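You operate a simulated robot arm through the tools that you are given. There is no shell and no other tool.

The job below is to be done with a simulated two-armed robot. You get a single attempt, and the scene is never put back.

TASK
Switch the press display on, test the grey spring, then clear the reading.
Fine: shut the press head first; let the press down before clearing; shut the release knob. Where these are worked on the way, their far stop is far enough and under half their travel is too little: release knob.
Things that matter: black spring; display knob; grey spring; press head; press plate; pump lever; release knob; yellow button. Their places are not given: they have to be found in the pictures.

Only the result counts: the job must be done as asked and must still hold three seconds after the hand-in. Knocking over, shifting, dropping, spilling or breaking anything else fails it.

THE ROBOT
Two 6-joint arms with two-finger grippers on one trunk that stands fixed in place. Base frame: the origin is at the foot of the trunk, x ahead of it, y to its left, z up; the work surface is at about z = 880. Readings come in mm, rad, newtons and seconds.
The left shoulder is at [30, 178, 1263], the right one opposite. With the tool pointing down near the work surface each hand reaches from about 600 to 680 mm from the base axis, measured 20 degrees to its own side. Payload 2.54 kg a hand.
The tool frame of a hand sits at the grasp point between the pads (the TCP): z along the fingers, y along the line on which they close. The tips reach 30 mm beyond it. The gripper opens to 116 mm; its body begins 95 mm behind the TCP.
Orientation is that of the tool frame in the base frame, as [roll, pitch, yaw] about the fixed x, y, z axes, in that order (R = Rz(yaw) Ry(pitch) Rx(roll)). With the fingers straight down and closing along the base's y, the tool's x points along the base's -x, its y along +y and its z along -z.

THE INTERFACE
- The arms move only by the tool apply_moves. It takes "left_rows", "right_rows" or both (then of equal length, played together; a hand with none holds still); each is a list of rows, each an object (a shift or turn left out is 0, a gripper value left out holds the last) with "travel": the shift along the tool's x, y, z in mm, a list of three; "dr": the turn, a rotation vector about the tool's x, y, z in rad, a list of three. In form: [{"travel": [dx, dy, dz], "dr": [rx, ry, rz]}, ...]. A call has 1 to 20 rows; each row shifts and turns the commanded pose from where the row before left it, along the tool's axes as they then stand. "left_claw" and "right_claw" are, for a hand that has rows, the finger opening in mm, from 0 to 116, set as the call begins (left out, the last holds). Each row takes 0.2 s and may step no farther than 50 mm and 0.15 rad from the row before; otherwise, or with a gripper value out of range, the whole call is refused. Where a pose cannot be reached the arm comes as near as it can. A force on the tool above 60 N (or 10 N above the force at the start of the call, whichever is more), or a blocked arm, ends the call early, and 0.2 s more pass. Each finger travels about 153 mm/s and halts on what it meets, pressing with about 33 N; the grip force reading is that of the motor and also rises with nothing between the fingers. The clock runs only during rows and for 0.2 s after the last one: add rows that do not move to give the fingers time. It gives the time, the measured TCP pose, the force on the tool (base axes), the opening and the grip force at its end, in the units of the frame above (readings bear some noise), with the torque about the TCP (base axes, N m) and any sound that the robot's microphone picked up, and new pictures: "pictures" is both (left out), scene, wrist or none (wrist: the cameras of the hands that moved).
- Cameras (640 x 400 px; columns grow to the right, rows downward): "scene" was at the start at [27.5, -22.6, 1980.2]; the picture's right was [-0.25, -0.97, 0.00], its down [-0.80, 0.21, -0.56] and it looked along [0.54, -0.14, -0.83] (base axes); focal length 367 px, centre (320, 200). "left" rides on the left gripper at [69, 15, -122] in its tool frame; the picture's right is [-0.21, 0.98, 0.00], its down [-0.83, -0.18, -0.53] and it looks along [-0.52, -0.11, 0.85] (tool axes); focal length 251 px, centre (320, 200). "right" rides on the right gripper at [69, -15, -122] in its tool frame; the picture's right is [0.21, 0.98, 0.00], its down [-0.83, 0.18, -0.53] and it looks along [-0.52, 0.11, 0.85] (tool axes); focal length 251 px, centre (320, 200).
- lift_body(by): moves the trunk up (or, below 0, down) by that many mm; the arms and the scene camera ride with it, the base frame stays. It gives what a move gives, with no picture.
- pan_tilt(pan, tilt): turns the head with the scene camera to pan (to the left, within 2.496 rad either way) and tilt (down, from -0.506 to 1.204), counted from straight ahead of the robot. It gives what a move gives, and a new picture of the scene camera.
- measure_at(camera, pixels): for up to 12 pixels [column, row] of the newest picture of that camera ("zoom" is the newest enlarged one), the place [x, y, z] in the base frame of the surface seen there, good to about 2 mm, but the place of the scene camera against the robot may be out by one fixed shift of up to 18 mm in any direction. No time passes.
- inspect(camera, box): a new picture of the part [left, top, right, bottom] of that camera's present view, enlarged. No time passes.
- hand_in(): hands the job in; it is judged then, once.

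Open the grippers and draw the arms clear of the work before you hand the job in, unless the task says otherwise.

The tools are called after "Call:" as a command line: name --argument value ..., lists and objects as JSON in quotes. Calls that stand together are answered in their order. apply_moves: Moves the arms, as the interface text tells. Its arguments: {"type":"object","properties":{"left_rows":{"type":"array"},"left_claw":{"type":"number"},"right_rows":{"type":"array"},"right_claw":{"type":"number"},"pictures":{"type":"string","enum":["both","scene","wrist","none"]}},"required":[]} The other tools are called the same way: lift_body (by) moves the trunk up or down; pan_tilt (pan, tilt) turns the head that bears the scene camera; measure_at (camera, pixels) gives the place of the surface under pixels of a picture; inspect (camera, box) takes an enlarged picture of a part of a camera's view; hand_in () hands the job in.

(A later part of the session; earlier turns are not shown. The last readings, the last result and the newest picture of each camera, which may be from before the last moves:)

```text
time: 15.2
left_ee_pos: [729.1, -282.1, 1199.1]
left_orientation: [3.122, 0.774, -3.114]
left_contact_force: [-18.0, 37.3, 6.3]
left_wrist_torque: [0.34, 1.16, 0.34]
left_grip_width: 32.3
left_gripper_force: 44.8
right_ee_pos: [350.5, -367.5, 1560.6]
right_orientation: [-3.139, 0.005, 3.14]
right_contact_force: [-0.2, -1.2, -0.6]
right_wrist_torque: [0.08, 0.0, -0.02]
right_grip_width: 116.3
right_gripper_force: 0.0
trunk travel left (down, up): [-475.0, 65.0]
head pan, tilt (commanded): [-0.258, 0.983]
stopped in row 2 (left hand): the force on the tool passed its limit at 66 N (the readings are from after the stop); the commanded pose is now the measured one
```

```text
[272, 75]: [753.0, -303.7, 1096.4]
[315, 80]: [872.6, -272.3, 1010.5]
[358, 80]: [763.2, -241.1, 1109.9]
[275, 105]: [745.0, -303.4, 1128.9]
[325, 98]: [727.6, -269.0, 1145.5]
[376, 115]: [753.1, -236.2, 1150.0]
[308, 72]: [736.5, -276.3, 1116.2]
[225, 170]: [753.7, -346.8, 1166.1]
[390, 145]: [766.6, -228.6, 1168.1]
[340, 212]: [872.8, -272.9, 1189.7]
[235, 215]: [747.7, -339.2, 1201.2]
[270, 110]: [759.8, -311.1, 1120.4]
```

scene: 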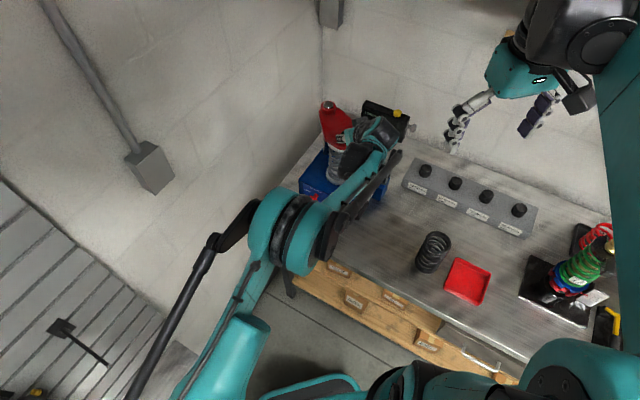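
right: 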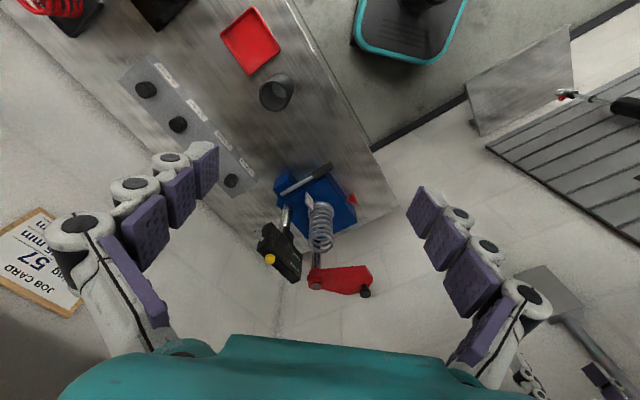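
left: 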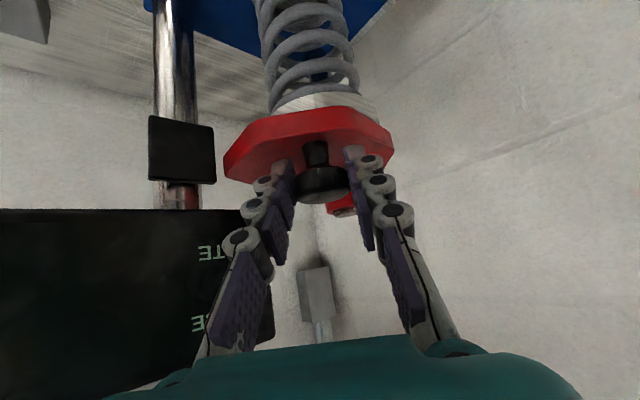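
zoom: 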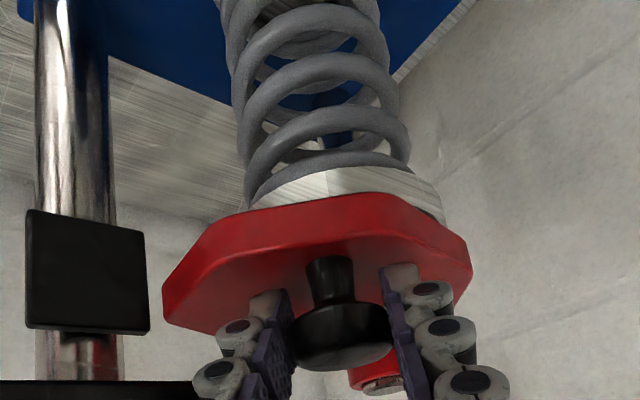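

Ram centre ≈ (766,-270) and spring axis ≈ (765,-272): the head is home at its stop. I open the left gripper just to 50 mm (the display is close) and back off along the tool axis.

Call:
apply_moves --left_rows '[{}, {}]' --left_claw 50 --pictures "wrist"

Call:
apply_moves --left_rows '[{"travel": [0, 0, -30]}, {"travel": [0, 0, -40]}, {"travel": [0, 0, -40]}, {"travel": [0, 20, -40]}]'

```text
time: 15.8
left_ee_pos: [731.9, -289.5, 1195.7]
left_orientation: [3.131, 0.775, -3.118]
left_contact_force: [-1.9, 3.3, 0.4]
left_wrist_torque: [0.05, 0.02, 0.05]
left_grip_width: 51.3
left_gripper_force: 0.9
right_ee_pos: [354.8, -370.5, 1558.5]
right_orientation: [-3.141, 0.001, -3.141]
right_contact_force: [0.3, -0.2, -0.4]
right_wrist_torque: [-0.02, 0.01, 0.0]
right_grip_width: 116.1
right_gripper_force: 0.0
trunk travel left (down, up): [-475.0, 65.0]
head pan, tilt (commanded): [-0.258, 0.983]
```

left: 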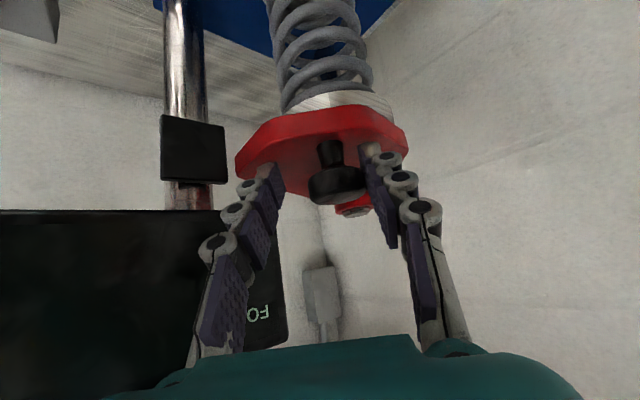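

```text
time: 16.8
left_ee_pos: [623.3, -273.2, 1306.2]
left_orientation: [3.13, 0.776, -3.117]
left_contact_force: [0.1, 0.2, 0.3]
left_wrist_torque: [-0.02, 0.02, -0.06]
left_grip_width: 50.0
left_gripper_force: 0.0
right_ee_pos: [352.0, -369.1, 1558.6]
right_orientation: [-3.141, 0.001, -3.141]
right_contact_force: [-0.8, 0.1, -0.1]
right_wrist_torque: [-0.04, -0.05, -0.01]
right_grip_width: 115.8
right_gripper_force: 0.1
trunk travel left (down, up): [-475.0, 65.0]
head pan, tilt (commanded): [-0.258, 0.983]
```

scene: 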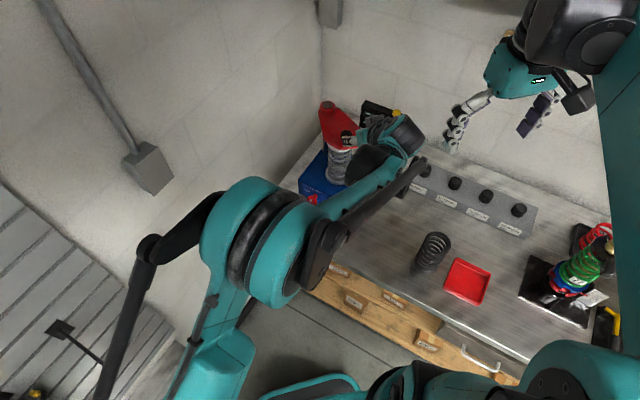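
left: 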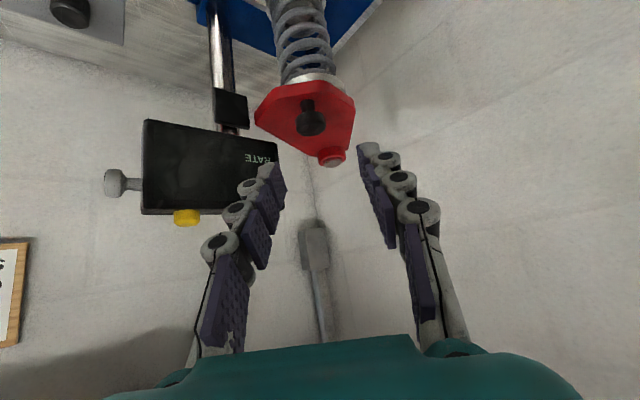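

The hand is free and the head stays over the spring. This view shows the display knob at (120,183) and yellow button at (186,217); I enlarge and measure them.

Call:
inspect --camera "left" --box '[90, 110, 250, 240]'

Call:
measure_at --camera "left" --pixels '[[108, 183], [115, 173], [115, 193], [120, 183], [135, 183], [145, 165], [187, 210], [187, 222], [175, 218], [198, 218], [143, 212], [146, 122]]'

Call:
measure_at --camera "left" --pixels '[[311, 120], [331, 158], [258, 105], [352, 95], [325, 84], [305, 77], [285, 75], [332, 70]]'

```text
3.08 times, centred on (170, 175) of left
```

zoom: 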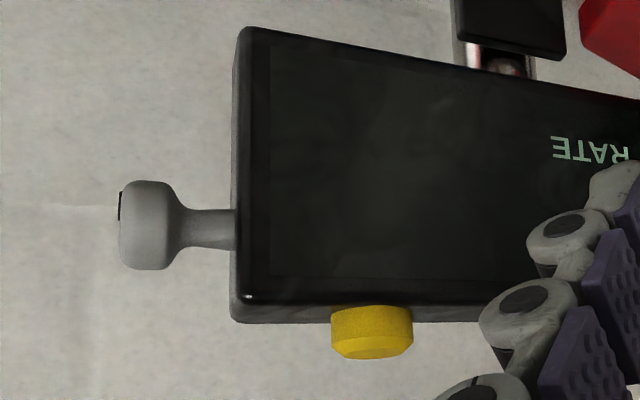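

```text
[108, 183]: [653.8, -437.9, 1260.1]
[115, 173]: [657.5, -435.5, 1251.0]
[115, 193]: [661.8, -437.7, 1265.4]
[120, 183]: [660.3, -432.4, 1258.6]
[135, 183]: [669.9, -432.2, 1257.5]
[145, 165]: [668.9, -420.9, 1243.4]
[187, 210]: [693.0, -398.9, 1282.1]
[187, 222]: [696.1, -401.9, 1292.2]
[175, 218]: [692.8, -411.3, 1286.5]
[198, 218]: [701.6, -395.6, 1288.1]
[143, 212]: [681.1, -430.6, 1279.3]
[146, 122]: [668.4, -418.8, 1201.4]
```

```text
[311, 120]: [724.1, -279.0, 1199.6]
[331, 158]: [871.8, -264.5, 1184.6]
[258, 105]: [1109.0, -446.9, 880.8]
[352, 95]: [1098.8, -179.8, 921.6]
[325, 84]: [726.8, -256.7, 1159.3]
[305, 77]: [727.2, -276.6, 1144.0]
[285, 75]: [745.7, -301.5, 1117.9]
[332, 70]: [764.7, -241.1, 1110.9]
```

The display knob's axis is at about (666,-444,1258), pointing along (-0.71,-0.71). I withdraw the left hand to the left and at the same time turn the right hand to heading +45° with a 45° down-tilt.

Call:
apply_moves --left_rows '[{"travel": [4, 20, -4]}, {"travel": [4, 20, -4]}, {"travel": [4, 20, -4]}, {"travel": [4, 20, -4]}, {"travel": [4, 20, -4]}, {"travel": [4, 20, -4]}, {"travel": [4, 20, -4]}, {"travel": [4, 20, -4]}, {"travel": [4, 20, -4]}, {"travel": [4, 20, -4]}, {"travel": [4, 20, -4]}, {}]' --right_rows '[{"dr": [0, 0, -0.131]}, {"dr": [0, 0, -0.131]}, {"dr": [0, 0, -0.131]}, {"dr": [0, 0, -0.131]}, {"dr": [0, 0, -0.131]}, {"dr": [0, 0, -0.131]}, {"dr": [0, -0.131, 0]}, {"dr": [0, -0.131, 0]}, {"dr": [0, -0.131, 0]}, {"dr": [0, -0.131, 0]}, {"dr": [0, -0.131, 0]}, {"dr": [0, -0.131, 0]}]'

```text
time: 19.4
left_ee_pos: [557.6, -57.3, 1308.2]
left_orientation: [3.128, 0.775, -3.12]
left_contact_force: [0.1, -0.1, -0.3]
left_wrist_torque: [0.05, -0.03, -0.01]
left_grip_width: 50.1
left_gripper_force: 0.0
right_ee_pos: [355.7, -372.7, 1557.4]
right_orientation: [-3.14, 0.789, -2.356]
right_contact_force: [0.6, -0.8, 0.2]
right_wrist_torque: [0.02, -0.01, 0.0]
right_grip_width: 116.1
right_gripper_force: 0.0
trunk travel left (down, up): [-475.0, 65.0]
head pan, tilt (commanded): [-0.258, 0.983]
```

scene: 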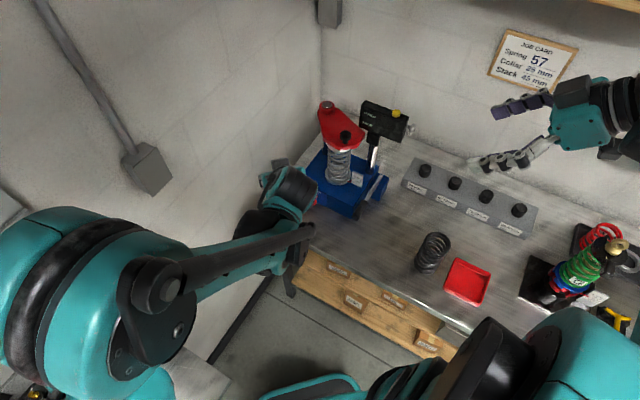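
right: 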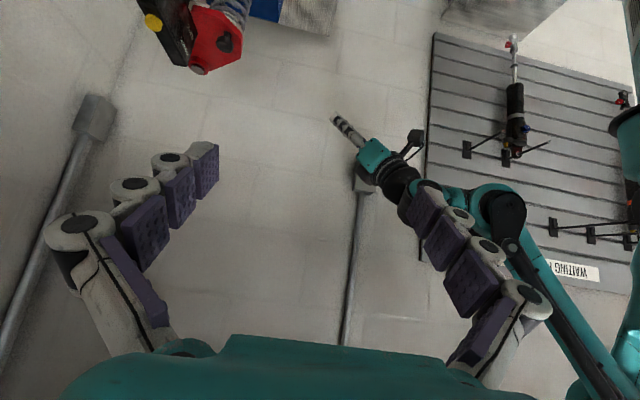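
left: 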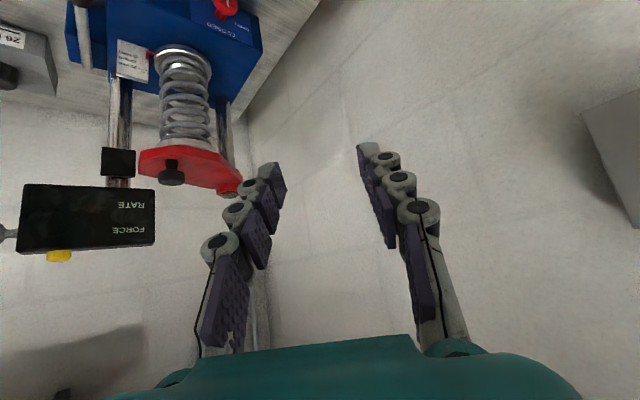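

The head sits over the spring as seen at (340,140) in the scene. I check how far the wall is on the right before bringing the right hand down there.

Call:
measure_at --camera "scene" --pixels '[[530, 60], [440, 60], [420, 110], [590, 160], [470, 150], [408, 117], [396, 114], [423, 171], [519, 210]]'

Call:
inspect --camera "scene" --box '[300, 80, 440, 210]'

```text
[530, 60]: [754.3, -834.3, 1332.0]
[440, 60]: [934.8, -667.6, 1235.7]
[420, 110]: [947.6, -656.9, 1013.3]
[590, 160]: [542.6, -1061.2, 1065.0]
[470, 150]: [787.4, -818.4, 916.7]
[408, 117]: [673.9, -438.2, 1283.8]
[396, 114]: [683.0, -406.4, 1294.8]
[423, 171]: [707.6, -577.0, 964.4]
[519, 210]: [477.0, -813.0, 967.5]
```

```text
3.08 times, centred on (370, 145) of scene
```

zoom: 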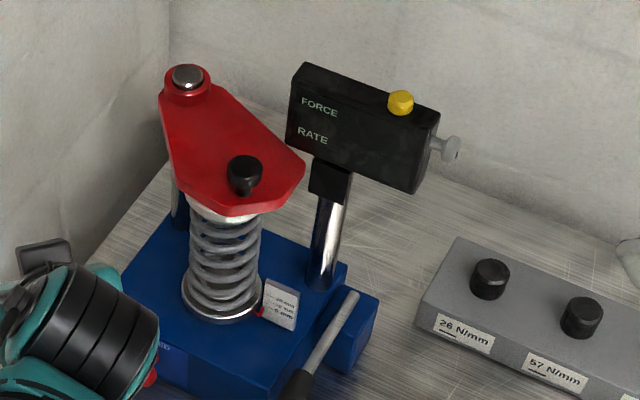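

The wall lies at ~340 mm behind the display plane, so there's room. I move the right hand to the viewing pose near the display knob.

Call:
apply_moves --right_rows '[{"travel": [17.3, -30.2, 26.7]}, {"travel": [17.3, -30.2, 26.7]}, {"travel": [17.3, -30.2, 26.7]}, {"travel": [17.3, -30.2, 26.7]}, {"travel": [17.3, -30.2, 26.7]}, {"travel": [17.3, -30.2, 26.7]}, {"travel": [17.3, -30.2, 26.7]}, {"travel": [17.3, -30.2, 26.7]}, {"travel": [17.3, -30.2, 26.7]}]'

```text
time: 21.4
left_ee_pos: [558.8, -58.2, 1306.8]
left_orientation: [3.127, 0.772, -3.119]
left_contact_force: [1.0, 0.1, -0.7]
left_wrist_torque: [-0.01, 0.02, 0.02]
left_grip_width: 49.9
left_gripper_force: 0.0
right_ee_pos: [592.2, -523.1, 1275.3]
right_orientation: [3.138, 0.787, -2.358]
right_contact_force: [1.0, -1.0, -0.6]
right_wrist_torque: [0.08, 0.03, 0.01]
right_grip_width: 115.9
right_gripper_force: 0.0
trunk travel left (down, up): [-475.0, 65.0]
head pan, tilt (commanded): [-0.258, 0.983]
```

scene: 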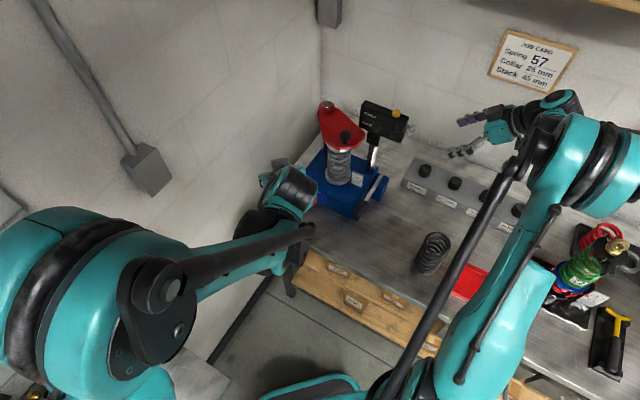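
right: 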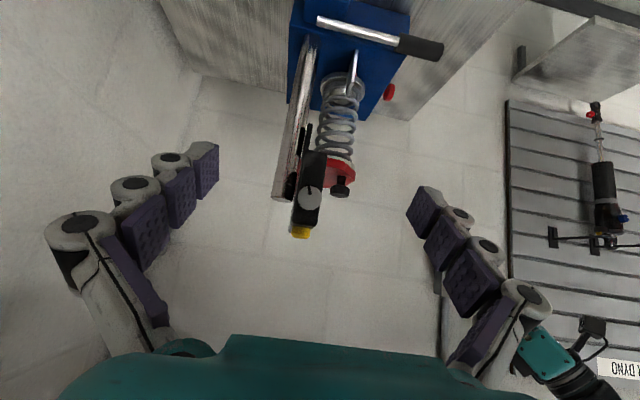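

The knob's end face is in view at (309,198). I enlarge it to read its mark and any ON/OFF labels.

Call:
inspect --camera "right" --box '[270, 140, 370, 245]'

Call:
measure_at --camera "right" --pixels '[[309, 198], [300, 198], [318, 198], [309, 190], [309, 208], [301, 233], [321, 175], [296, 175], [318, 160], [318, 222]]'

Call:
inspect --camera "right" --box '[270, 0, 460, 140]'

```text
3.81 times, centred on (320, 192) of right
```

zoom: 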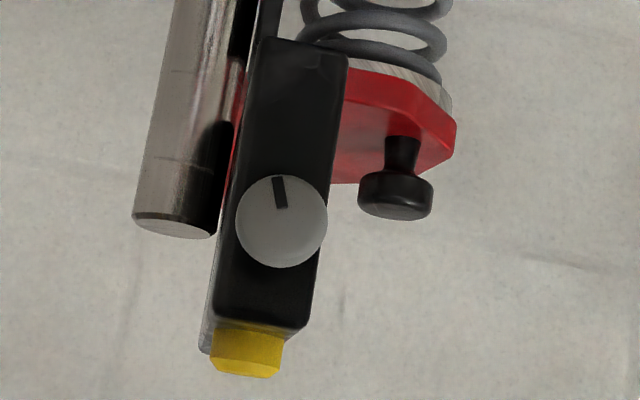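

```text
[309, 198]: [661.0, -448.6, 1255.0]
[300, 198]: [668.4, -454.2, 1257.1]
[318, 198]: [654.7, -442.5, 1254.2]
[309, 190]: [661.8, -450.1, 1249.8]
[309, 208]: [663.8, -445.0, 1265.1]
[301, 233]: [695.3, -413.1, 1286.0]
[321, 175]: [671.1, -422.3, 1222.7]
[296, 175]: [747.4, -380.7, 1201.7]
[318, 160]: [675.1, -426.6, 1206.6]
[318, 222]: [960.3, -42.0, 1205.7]
```

```text
2.86 times, centred on (365, 70) of right
```

zoom: 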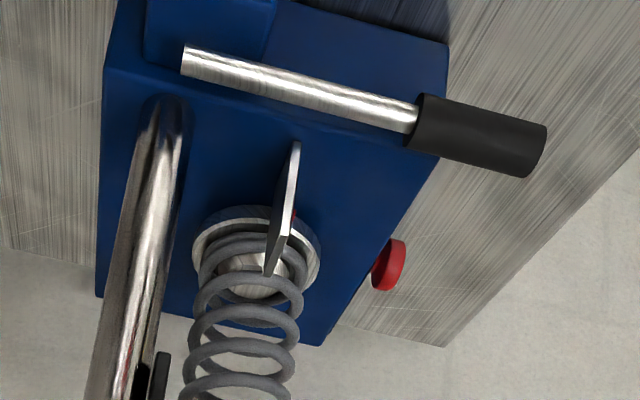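

The knob's black mark points straight down (the view is upside-down), with no labels; face centre ≈ (661,-449,1256). I level the right tool to point along the knob axis and stand off ~60 mm with a 60 mm opening.

Call:
apply_moves --right_rows '[{"dr": [0, -0.131, 0]}, {"dr": [0, -0.131, 0]}, {"dr": [0, -0.131, 0]}, {"dr": [0, -0.131, 0]}, {"dr": [0, -0.131, 0]}, {"dr": [0, -0.131, 0]}, {"travel": [18.8, 4, 29.2]}, {}]' --right_claw 60

```text
time: 23.2
left_ee_pos: [556.4, -55.6, 1308.2]
left_orientation: [3.126, 0.776, -3.119]
left_contact_force: [0.0, 0.1, 0.4]
left_wrist_torque: [0.0, 0.0, 0.0]
left_grip_width: 50.2
left_gripper_force: 0.0
right_ee_pos: [606.6, -497.8, 1258.0]
right_orientation: [-0.006, 1.569, 0.782]
right_contact_force: [-0.5, 0.2, 0.4]
right_wrist_torque: [0.01, 0.01, 0.01]
right_grip_width: 59.9
right_gripper_force: 0.1
trunk travel left (down, up): [-475.0, 65.0]
head pan, tilt (commanded): [-0.258, 0.983]
```

scene: 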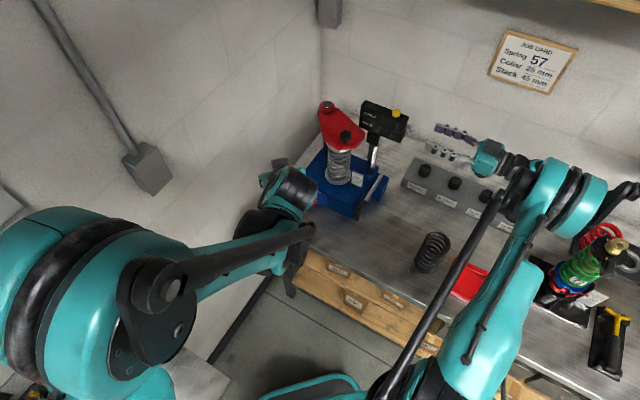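
right: 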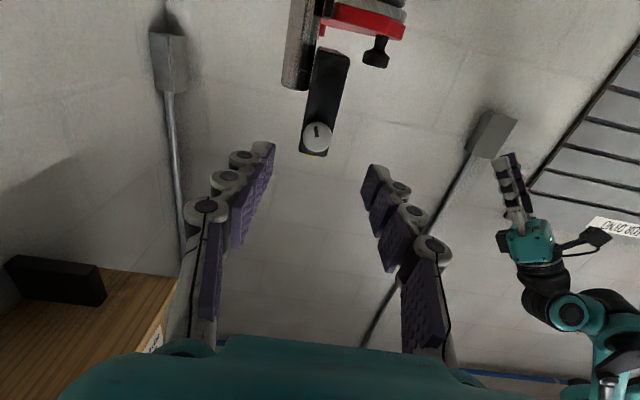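

The knob's end face shows at (317,137) between the open fingers. I zoom to check the mark and re-measure it.

Call:
inspect --camera "right" --box '[280, 40, 370, 170]'

Call:
measure_at --camera "right" --pixels '[[317, 137], [305, 137], [329, 137], [317, 126], [317, 148], [317, 131], [330, 80], [315, 90]]'

```text
3.08 times, centred on (325, 105) of right
```

zoom: 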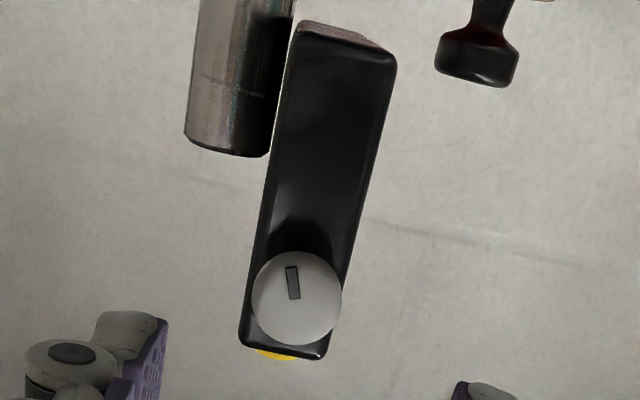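

```text
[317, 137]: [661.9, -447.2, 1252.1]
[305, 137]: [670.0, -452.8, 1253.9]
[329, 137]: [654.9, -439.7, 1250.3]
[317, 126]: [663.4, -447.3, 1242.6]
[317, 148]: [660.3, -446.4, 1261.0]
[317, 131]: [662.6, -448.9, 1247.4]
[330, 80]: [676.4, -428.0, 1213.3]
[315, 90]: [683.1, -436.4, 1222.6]
```

The estimates of the knob's height differ by a few mm (1252–1258), so I check it also from the left camera, where it shows at the left edge near (8,235).

Call:
inspect --camera "left" --box '[0, 180, 80, 270]'

Call:
measure_at --camera "left" --pixels '[[3, 235], [10, 235], [60, 255], [60, 262], [20, 248], [22, 190]]'

Call:
measure_at --camera "right" --pixels '[[317, 137], [315, 137], [319, 137], [317, 135], [317, 139], [312, 137], [322, 137]]'

```text
4.44 times, centred on (40, 225) of left
```

zoom: 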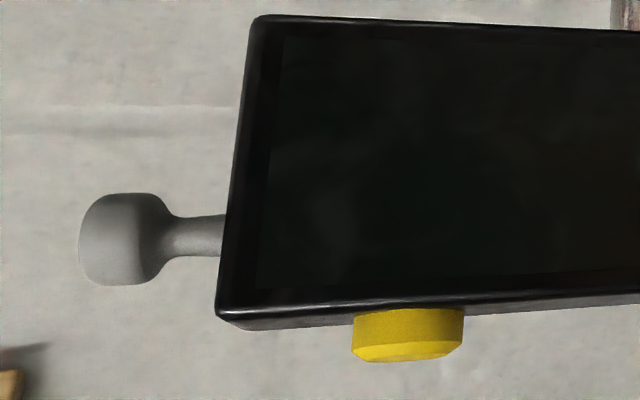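

```text
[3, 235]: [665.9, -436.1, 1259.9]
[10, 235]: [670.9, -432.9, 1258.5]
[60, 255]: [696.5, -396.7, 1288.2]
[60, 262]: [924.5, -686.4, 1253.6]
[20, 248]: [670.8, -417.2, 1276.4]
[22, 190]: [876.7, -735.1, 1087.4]
```

```text
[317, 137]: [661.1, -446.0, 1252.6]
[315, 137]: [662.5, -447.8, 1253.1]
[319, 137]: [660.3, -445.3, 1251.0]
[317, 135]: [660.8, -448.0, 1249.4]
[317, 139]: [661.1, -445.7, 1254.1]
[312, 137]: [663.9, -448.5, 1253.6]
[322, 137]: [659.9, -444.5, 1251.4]
```

For the right arm I trust its own view (z≈1253). I advance ~63 mm so the knob's head is between the pads, then close.

Call:
apply_moves --right_rows '[{"travel": [2.5, -1.2, 31.5]}, {"travel": [2.5, -1.3, 31.5]}, {}]' --pictures "wrist"

```text
time: 24.0
left_ee_pos: [556.0, -56.7, 1307.5]
left_orientation: [3.127, 0.776, -3.118]
left_contact_force: [-0.4, -0.2, -0.2]
left_wrist_torque: [0.0, -0.01, 0.02]
left_grip_width: 49.8
left_gripper_force: 0.0
right_ee_pos: [653.4, -454.0, 1254.2]
right_orientation: [0.073, 1.57, 0.859]
right_contact_force: [-0.5, 0.0, 0.5]
right_wrist_torque: [0.02, 0.0, 0.0]
right_grip_width: 60.0
right_gripper_force: 0.1
trunk travel left (down, up): [-475.0, 65.0]
head pan, tilt (commanded): [-0.258, 0.983]
```

right: 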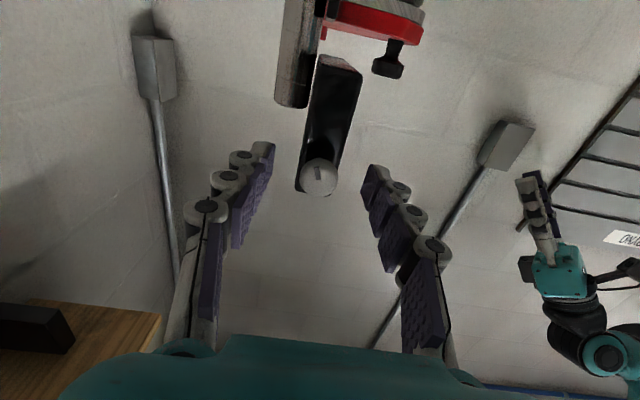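

The knob face sits between the finger ends near (319,177). I zoom to check its centre against the predicted grasp line (320,181).

Call:
inspect --camera "right" --box '[280, 130, 360, 200]'

Call:
measure_at --camera "right" --pixels '[[319, 177], [310, 177], [330, 177], [319, 165], [319, 188]]'

```text
5.71 times, centred on (320, 165) of right
```

zoom: 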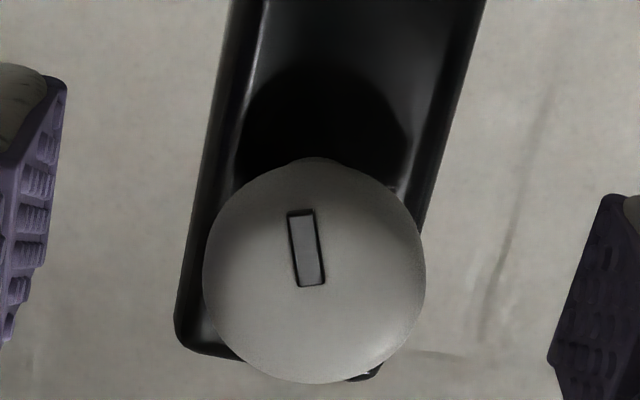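

```text
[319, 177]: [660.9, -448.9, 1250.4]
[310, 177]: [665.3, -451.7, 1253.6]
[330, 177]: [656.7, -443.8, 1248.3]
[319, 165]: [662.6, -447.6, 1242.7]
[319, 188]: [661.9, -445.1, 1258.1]
```

The face centre is ~3 mm below the tool axis, so I lower the hand 3 mm and close on the knob.

Call:
apply_moves --right_rows '[{"travel": [3, -0.6, 1]}]' --pictures "none"

Call:
apply_moves --right_rows '[{}, {}, {}]' --right_claw 0

```text
time: 24.4
left_ee_pos: [556.7, -57.2, 1307.5]
left_orientation: [3.13, 0.775, -3.119]
left_contact_force: [0.1, -0.6, 0.5]
left_wrist_torque: [0.03, 0.0, 0.0]
left_grip_width: 50.2
left_gripper_force: 0.0
right_ee_pos: [655.0, -455.1, 1252.8]
right_orientation: [0.154, 1.569, 0.941]
right_contact_force: [0.3, -0.7, 0.4]
right_wrist_torque: [-0.03, -0.02, 0.03]
right_grip_width: 60.1
right_gripper_force: 0.2
trunk travel left (down, up): [-475.0, 65.0]
head pan, tilt (commanded): [-0.258, 0.983]
```

```text
time: 25.2
left_ee_pos: [557.5, -56.8, 1307.7]
left_orientation: [3.13, 0.774, -3.119]
left_contact_force: [-0.4, 1.2, 0.4]
left_wrist_torque: [-0.02, 0.03, 0.0]
left_grip_width: 49.8
left_gripper_force: 0.1
right_ee_pos: [654.8, -453.2, 1251.1]
right_orientation: [0.087, 1.568, 0.876]
right_contact_force: [-1.4, -1.8, 0.3]
right_wrist_torque: [-0.03, 0.04, 0.01]
right_grip_width: 22.2
right_gripper_force: 45.4
trunk travel left (down, up): [-475.0, 65.0]
head pan, tilt (commanded): [-0.258, 0.983]
```

scene: 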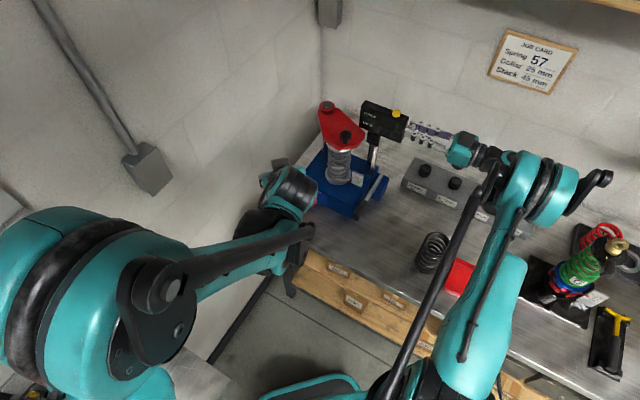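
right: 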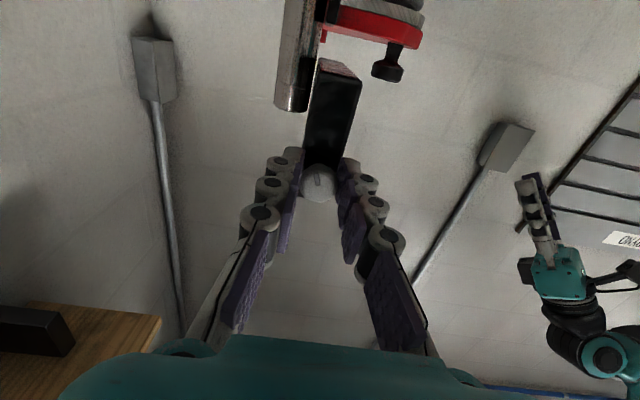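

The knob is gripped (22 mm). I turn it a little clockwise (+0.3 rad about the tool axis) and read the torque and the display.

Call:
apply_moves --right_rows '[{"dr": [0, 0, 0.1]}, {"dr": [0, 0, 0.1]}, {"dr": [0, 0, 0.1]}]'

Call:
inspect --camera "right" --box '[280, 130, 360, 210]'

Call:
inspect --camera "scene" --box '[350, 90, 430, 150]'

```text
time: 26.0
left_ee_pos: [555.5, -55.1, 1307.9]
left_orientation: [3.129, 0.776, -3.118]
left_contact_force: [-0.2, 0.7, -0.3]
left_wrist_torque: [-0.01, 0.01, -0.01]
left_grip_width: 49.9
left_gripper_force: 0.0
right_ee_pos: [655.0, -452.1, 1251.2]
right_orientation: [1.564, 1.27, 2.35]
right_contact_force: [-6.9, 2.1, -1.3]
right_wrist_torque: [-0.33, -0.25, 0.13]
right_grip_width: 22.3
right_gripper_force: 45.1
trunk travel left (down, up): [-475.0, 65.0]
head pan, tilt (commanded): [-0.258, 0.983]
```

scene: 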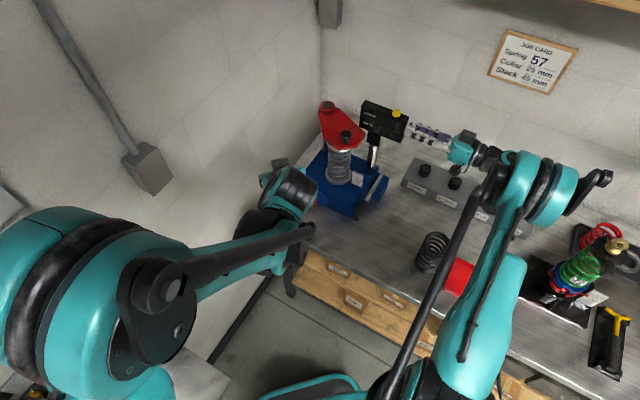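
right: 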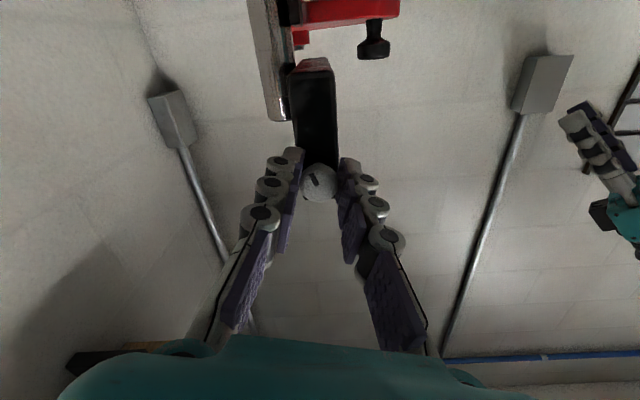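

```text
5.00 times, centred on (320, 170) of right
```

zoom: 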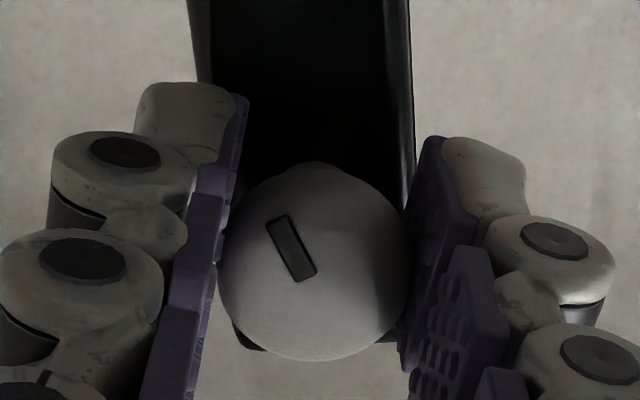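

```text
6.67 times, centred on (390, 120) of scene
```

zoom: 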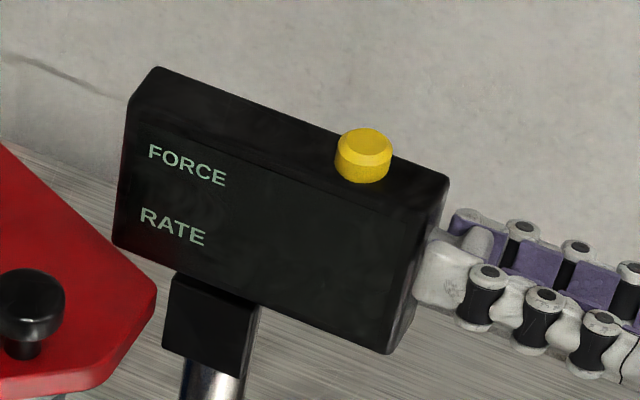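

The mark stayed fixed relative to the display while the hand turned (torque ≈ 0.4 N·m), so clockwise is against the stop. I turn back and go counter-clockwise.

Call:
apply_moves --right_rows '[{"dr": [0, 0, -0.1]}, {"dr": [0, 0, -0.1]}, {"dr": [0, 0, -0.1]}, {"dr": [0, 0, -0.1]}, {"dr": [0, 0, -0.1]}, {"dr": [0, 0, -0.1]}]'

Call:
inspect --camera "right" --box '[280, 130, 360, 210]'

Call:
inspect --camera "scene" --box '[350, 90, 430, 150]'

```text
time: 27.4
left_ee_pos: [557.6, -56.5, 1308.8]
left_orientation: [3.13, 0.777, -3.119]
left_contact_force: [0.2, -0.4, -0.7]
left_wrist_torque: [0.01, 0.04, 0.01]
left_grip_width: 50.0
left_gripper_force: 0.0
right_ee_pos: [655.4, -453.3, 1252.3]
right_orientation: [-1.56, 1.269, -0.775]
right_contact_force: [3.6, -4.5, 10.2]
right_wrist_torque: [0.11, -0.06, -0.14]
right_grip_width: 22.4
right_gripper_force: 44.9
trunk travel left (down, up): [-475.0, 65.0]
head pan, tilt (commanded): [-0.258, 0.983]
```

scene: 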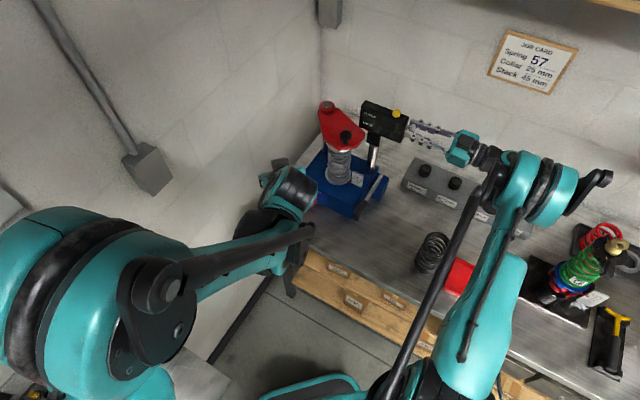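
right: 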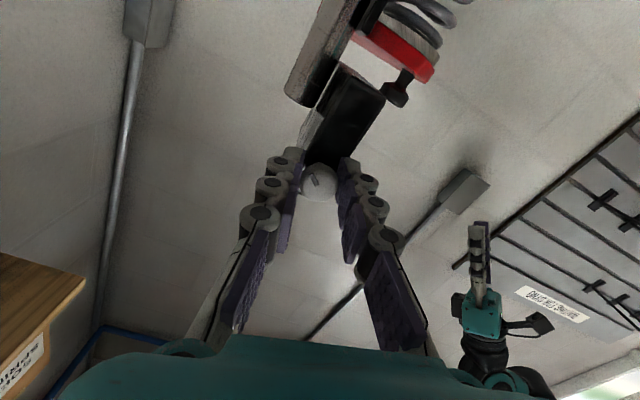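

```text
5.00 times, centred on (320, 170) of right
```

zoom: 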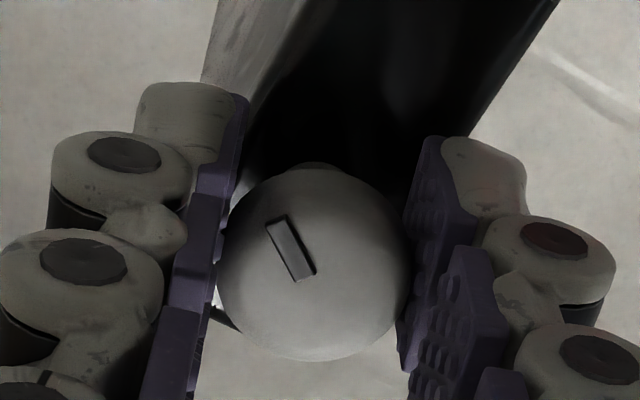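

```text
6.67 times, centred on (390, 120) of scene
```

zoom: 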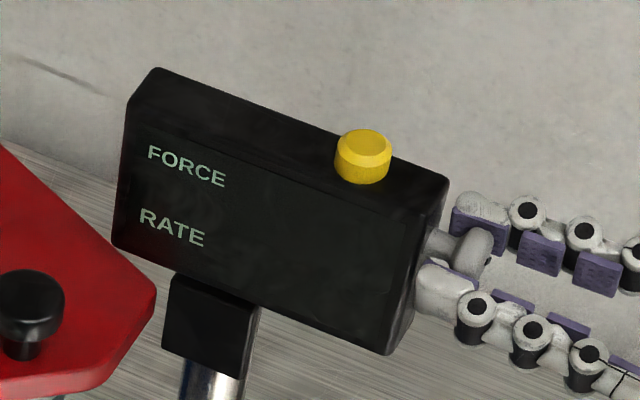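

Now the knob follows the hand counter-clockwise with little torque. I continue turning, another 0.6 rad, nudging up slightly to relieve the 10 N side load.

Call:
apply_moves --right_rows '[{"travel": [-1, 0, 0], "dr": [0, 0, -0.1]}, {"dr": [0, 0, -0.1]}, {"dr": [0, 0, -0.1]}, {"dr": [0, 0, -0.1]}, {"dr": [0, 0, -0.1]}, {"dr": [0, 0, -0.1]}]'

Call:
inspect --camera "right" --box '[280, 130, 360, 210]'

Call:
inspect --camera "scene" --box '[350, 90, 430, 150]'

```text
time: 28.8
left_ee_pos: [558.7, -57.2, 1307.4]
left_orientation: [3.127, 0.774, -3.118]
left_contact_force: [-0.6, 0.7, -0.6]
left_wrist_torque: [0.01, -0.01, 0.0]
left_grip_width: 50.2
left_gripper_force: 0.0
right_ee_pos: [657.2, -454.2, 1253.2]
right_orientation: [-1.565, 0.67, -0.784]
right_contact_force: [21.8, -17.3, 28.3]
right_wrist_torque: [0.54, -0.3, -0.11]
right_grip_width: 22.6
right_gripper_force: 45.2
trunk travel left (down, up): [-475.0, 65.0]
head pan, tilt (commanded): [-0.258, 0.983]
```

scene: 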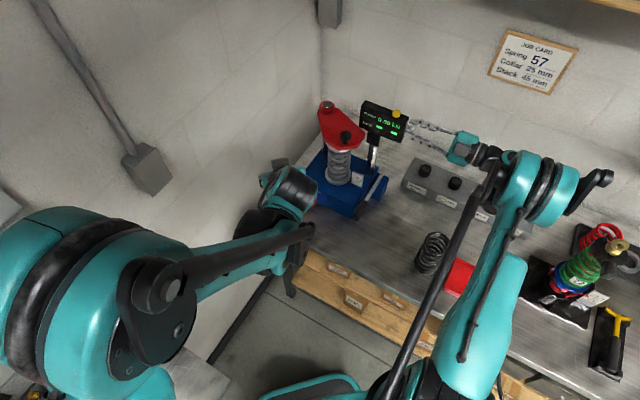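
right: 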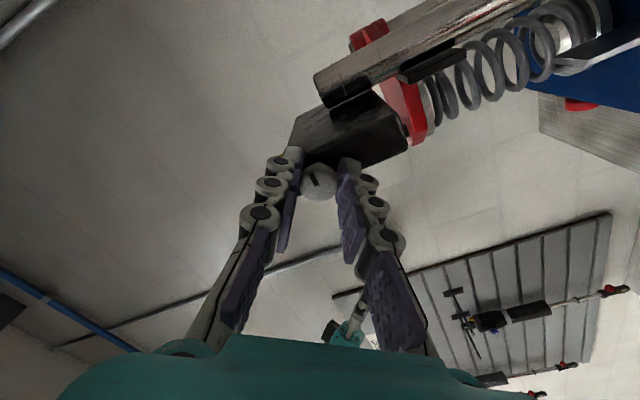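

```text
5.00 times, centred on (320, 170) of right
```

zoom: 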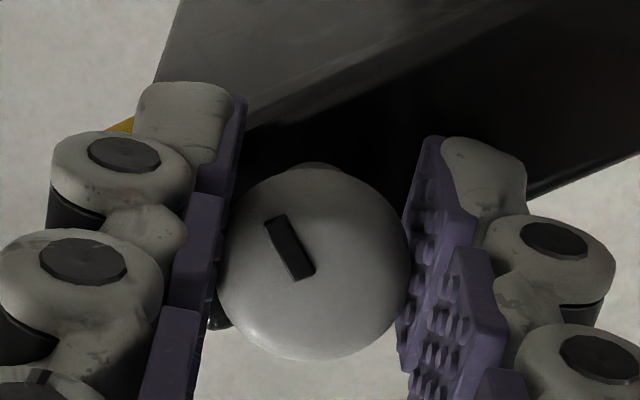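

```text
6.67 times, centred on (390, 120) of scene
```

zoom: 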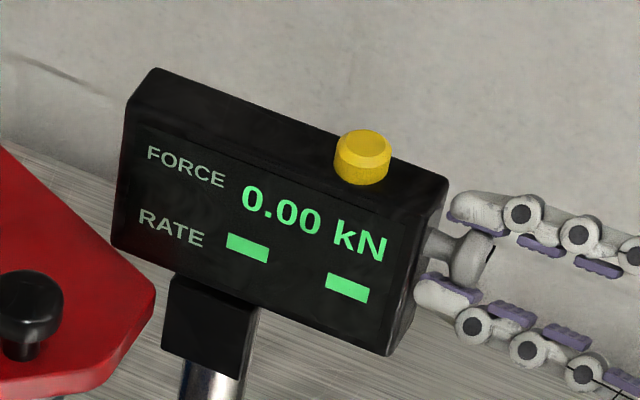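

The display lit: "0.00 kN". The side load is 40 N along the pads, so I shift 3.5 mm to relieve it and turn on further to find the knob's stop.

Call:
apply_moves --right_rows '[{"travel": [0.4, -3.5, 0], "dr": [0, 0, 0]}, {"dr": [0, 0, -0.08]}, {"dr": [0, 0, -0.08]}, {"dr": [0, 0, -0.08]}]'

Call:
inspect --camera "right" --box '[280, 130, 360, 210]'

```text
time: 29.8
left_ee_pos: [556.7, -56.9, 1307.6]
left_orientation: [3.127, 0.776, -3.118]
left_contact_force: [-0.2, -0.4, -0.5]
left_wrist_torque: [-0.01, 0.01, -0.03]
left_grip_width: 49.9
left_gripper_force: 0.0
right_ee_pos: [656.8, -455.1, 1253.4]
right_orientation: [-1.569, 0.429, -0.783]
right_contact_force: [7.4, -7.0, 7.6]
right_wrist_torque: [0.39, 0.27, -0.34]
right_grip_width: 22.2
right_gripper_force: 44.8
trunk travel left (down, up): [-475.0, 65.0]
head pan, tilt (commanded): [-0.258, 0.983]
```

scene: 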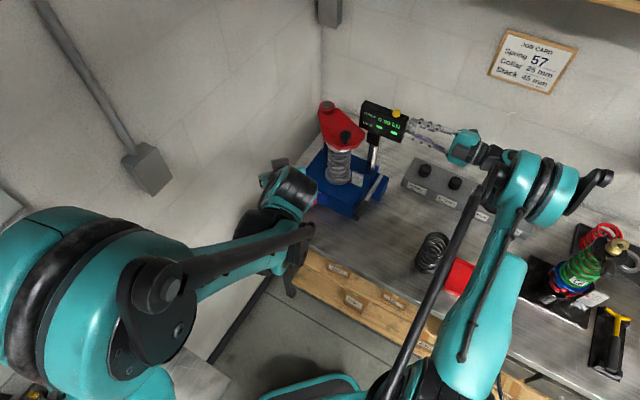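
right: 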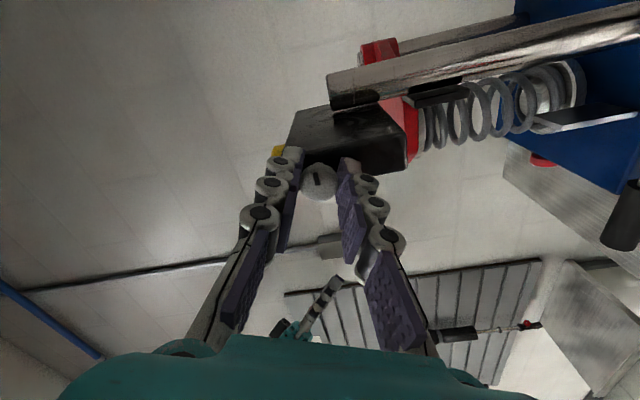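

```text
5.00 times, centred on (320, 170) of right
```

zoom: 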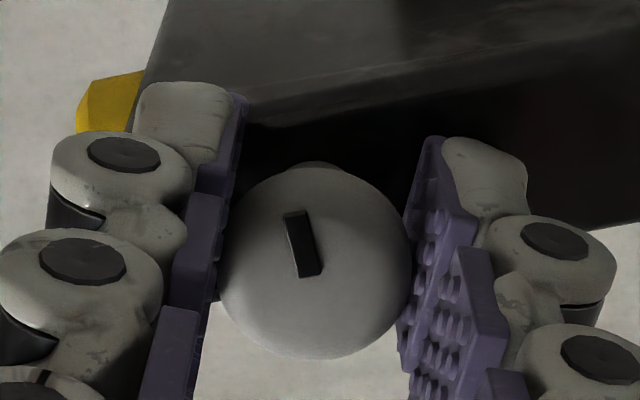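

The knob has turned about 60° and the torque (0.47 N·m) with slip shows it's at its stop; the display is on. I open the right gripper and back straight off.

Call:
apply_moves --right_rows '[{}, {}, {"travel": [0, 0, -30]}, {"travel": [0, 0, -40]}, {"travel": [0, 0, -40]}]' --right_claw 60

Call:
inspect --camera "scene" --box '[350, 90, 430, 150]'

Call:
inspect --camera "right" --box '[240, 40, 400, 180]'

```text
time: 31.0
left_ee_pos: [556.3, -56.6, 1307.1]
left_orientation: [3.127, 0.775, -3.119]
left_contact_force: [0.1, -0.2, -0.3]
left_wrist_torque: [0.03, 0.0, 0.0]
left_grip_width: 49.9
left_gripper_force: 0.1
right_ee_pos: [578.2, -533.6, 1252.4]
right_orientation: [-1.566, 0.429, -0.783]
right_contact_force: [0.0, -0.1, 0.6]
right_wrist_torque: [0.01, -0.03, -0.02]
right_grip_width: 59.8
right_gripper_force: 0.1
trunk travel left (down, up): [-475.0, 65.0]
head pan, tilt (commanded): [-0.258, 0.983]
```

scene: 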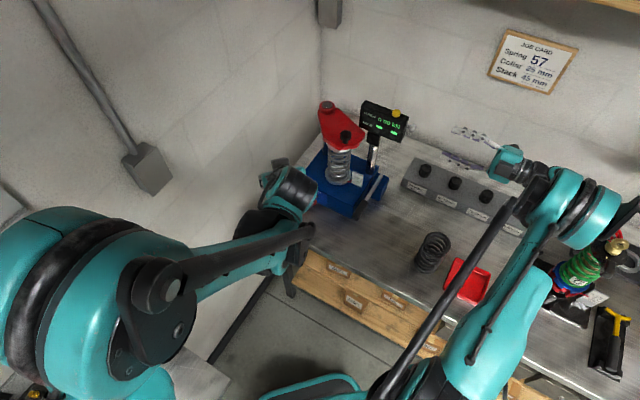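
right: 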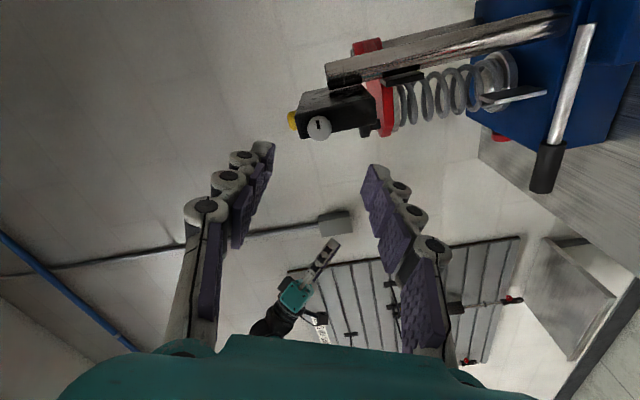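

```text
6.67 times, centred on (390, 120) of scene
```

zoom: 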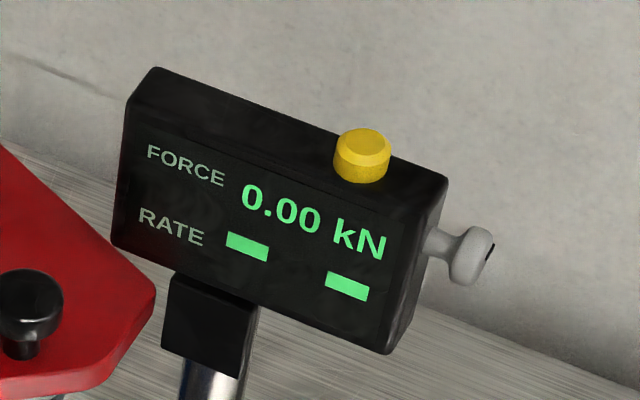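

```text
2.86 times, centred on (320, 110) of right
```

zoom: 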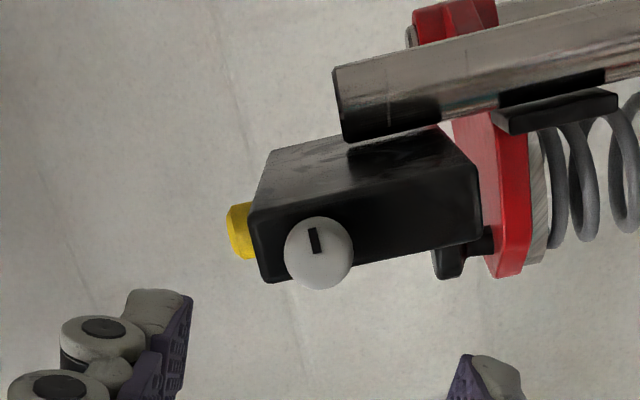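

The display stays on with "0.00 kN", knob at its stop. Next is pumping: I bring the right hand back to a neutral attitude and toward the front, and draw the left hand aside.

Call:
apply_moves --right_rows '[{"dr": [0, 0, 0.1425]}, {"dr": [0, 0, 0.1425]}, {"dr": [0, 0, 0.1425]}, {"dr": [0, 0, 0.1425]}, {"dr": [0, 0, 0.1425]}, {"dr": [0, 0, 0.1425]}, {"dr": [0, 0, 0.1425]}, {"dr": [0, 0, 0.1425]}, {"travel": [-24.5, 41, 0]}, {"travel": [-24.5, 41, 0]}, {"travel": [-24.5, 41, 0]}, {"travel": [-24.5, 41, 0]}, {"dr": [0, 0.131, 0]}, {"dr": [0, 0.131, 0]}, {"dr": [0, 0.131, 0]}, {"dr": [0, 0.131, 0]}, {"dr": [0, 0.131, 0]}, {"dr": [0, 0.131, 0]}, {"dr": [0, 0.131, 0]}, {"dr": [0, 0.131, 0]}]' --left_rows '[{"travel": [8, 39, -8]}, {"travel": [8, 39, -8]}, {"travel": [8, 39, -8]}, {}, {}, {}, {}, {}, {}, {}, {}, {}, {}, {}, {}, {}, {}, {}, {}, {}]'

```text
time: 35.2
left_ee_pos: [519.9, 60.9, 1309.2]
left_orientation: [3.13, 0.775, -3.116]
left_contact_force: [0.4, -0.2, 0.7]
left_wrist_torque: [0.01, -0.02, -0.01]
left_grip_width: 50.1
left_gripper_force: 0.1
right_ee_pos: [463.5, -416.7, 1352.6]
right_orientation: [-3.141, 0.521, -2.355]
right_contact_force: [0.2, 0.5, 0.3]
right_wrist_torque: [0.0, 0.0, -0.01]
right_grip_width: 60.0
right_gripper_force: 0.0
trunk travel left (down, up): [-475.0, 65.0]
head pan, tilt (commanded): [-0.258, 0.983]
```

scene: 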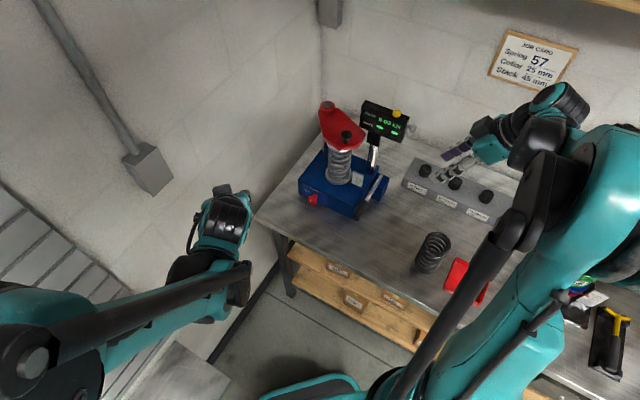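
right: 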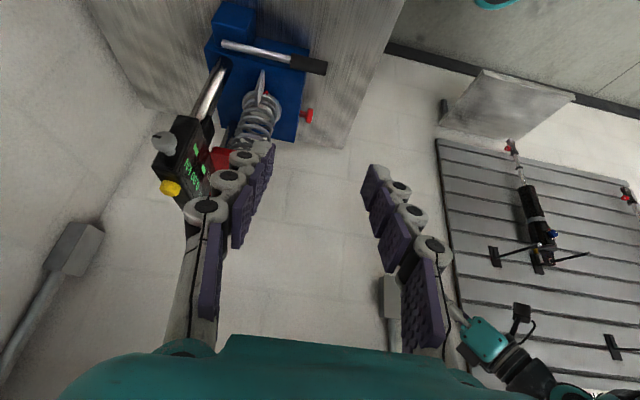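
left: 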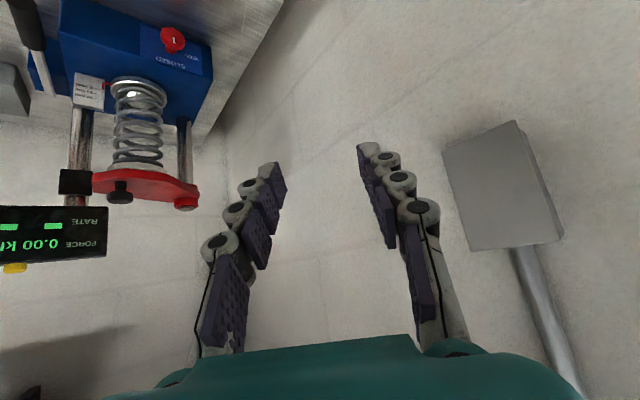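

The right tool is now 30° off vertical, heading +45°. I turn it about the vertical to heading -45°, facing along the lever, so its fingers close across the lever grip.

Call:
apply_moves --right_rows '[{"dr": [0.0655, 0, 0.1134]}, {"dr": [0.0655, 0, 0.1134]}, {"dr": [0.0655, 0, 0.1134]}, {"dr": [0.0655, 0, 0.1134]}, {"dr": [0.0655, 0, 0.1134]}, {"dr": [0.0655, 0, 0.1134]}, {"dr": [0.0655, 0, 0.1134]}, {"dr": [0.0655, 0, 0.1134]}, {"dr": [0.0655, 0, 0.1134]}, {"dr": [0.0655, 0, 0.1134]}, {"dr": [0.0655, 0, 0.1134]}, {"dr": [0.0655, 0, 0.1134]}]'

```text
time: 37.8
left_ee_pos: [521.0, 59.8, 1308.8]
left_orientation: [3.128, 0.776, -3.118]
left_contact_force: [0.4, -0.4, 0.2]
left_wrist_torque: [0.03, -0.03, 0.03]
left_grip_width: 49.8
left_gripper_force: 0.1
right_ee_pos: [464.3, -416.8, 1351.8]
right_orientation: [-3.142, 0.522, 2.355]
right_contact_force: [0.5, 0.5, -0.2]
right_wrist_torque: [-0.01, 0.0, 0.0]
right_grip_width: 60.1
right_gripper_force: 0.1
trunk travel left (down, up): [-475.0, 65.0]
head pan, tilt (commanded): [-0.258, 0.983]
```

scene: 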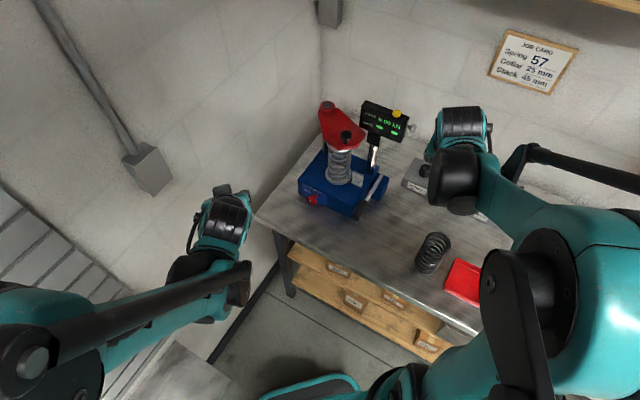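
right: 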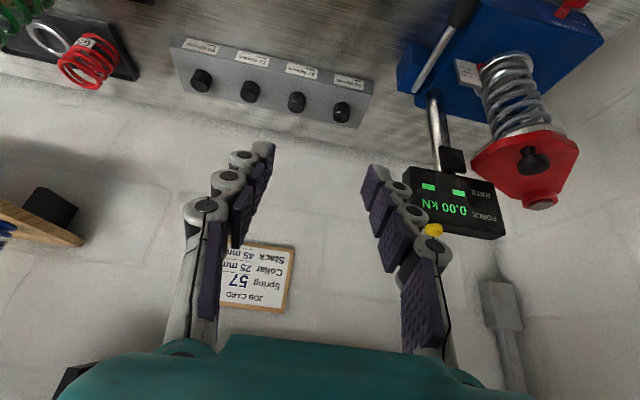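

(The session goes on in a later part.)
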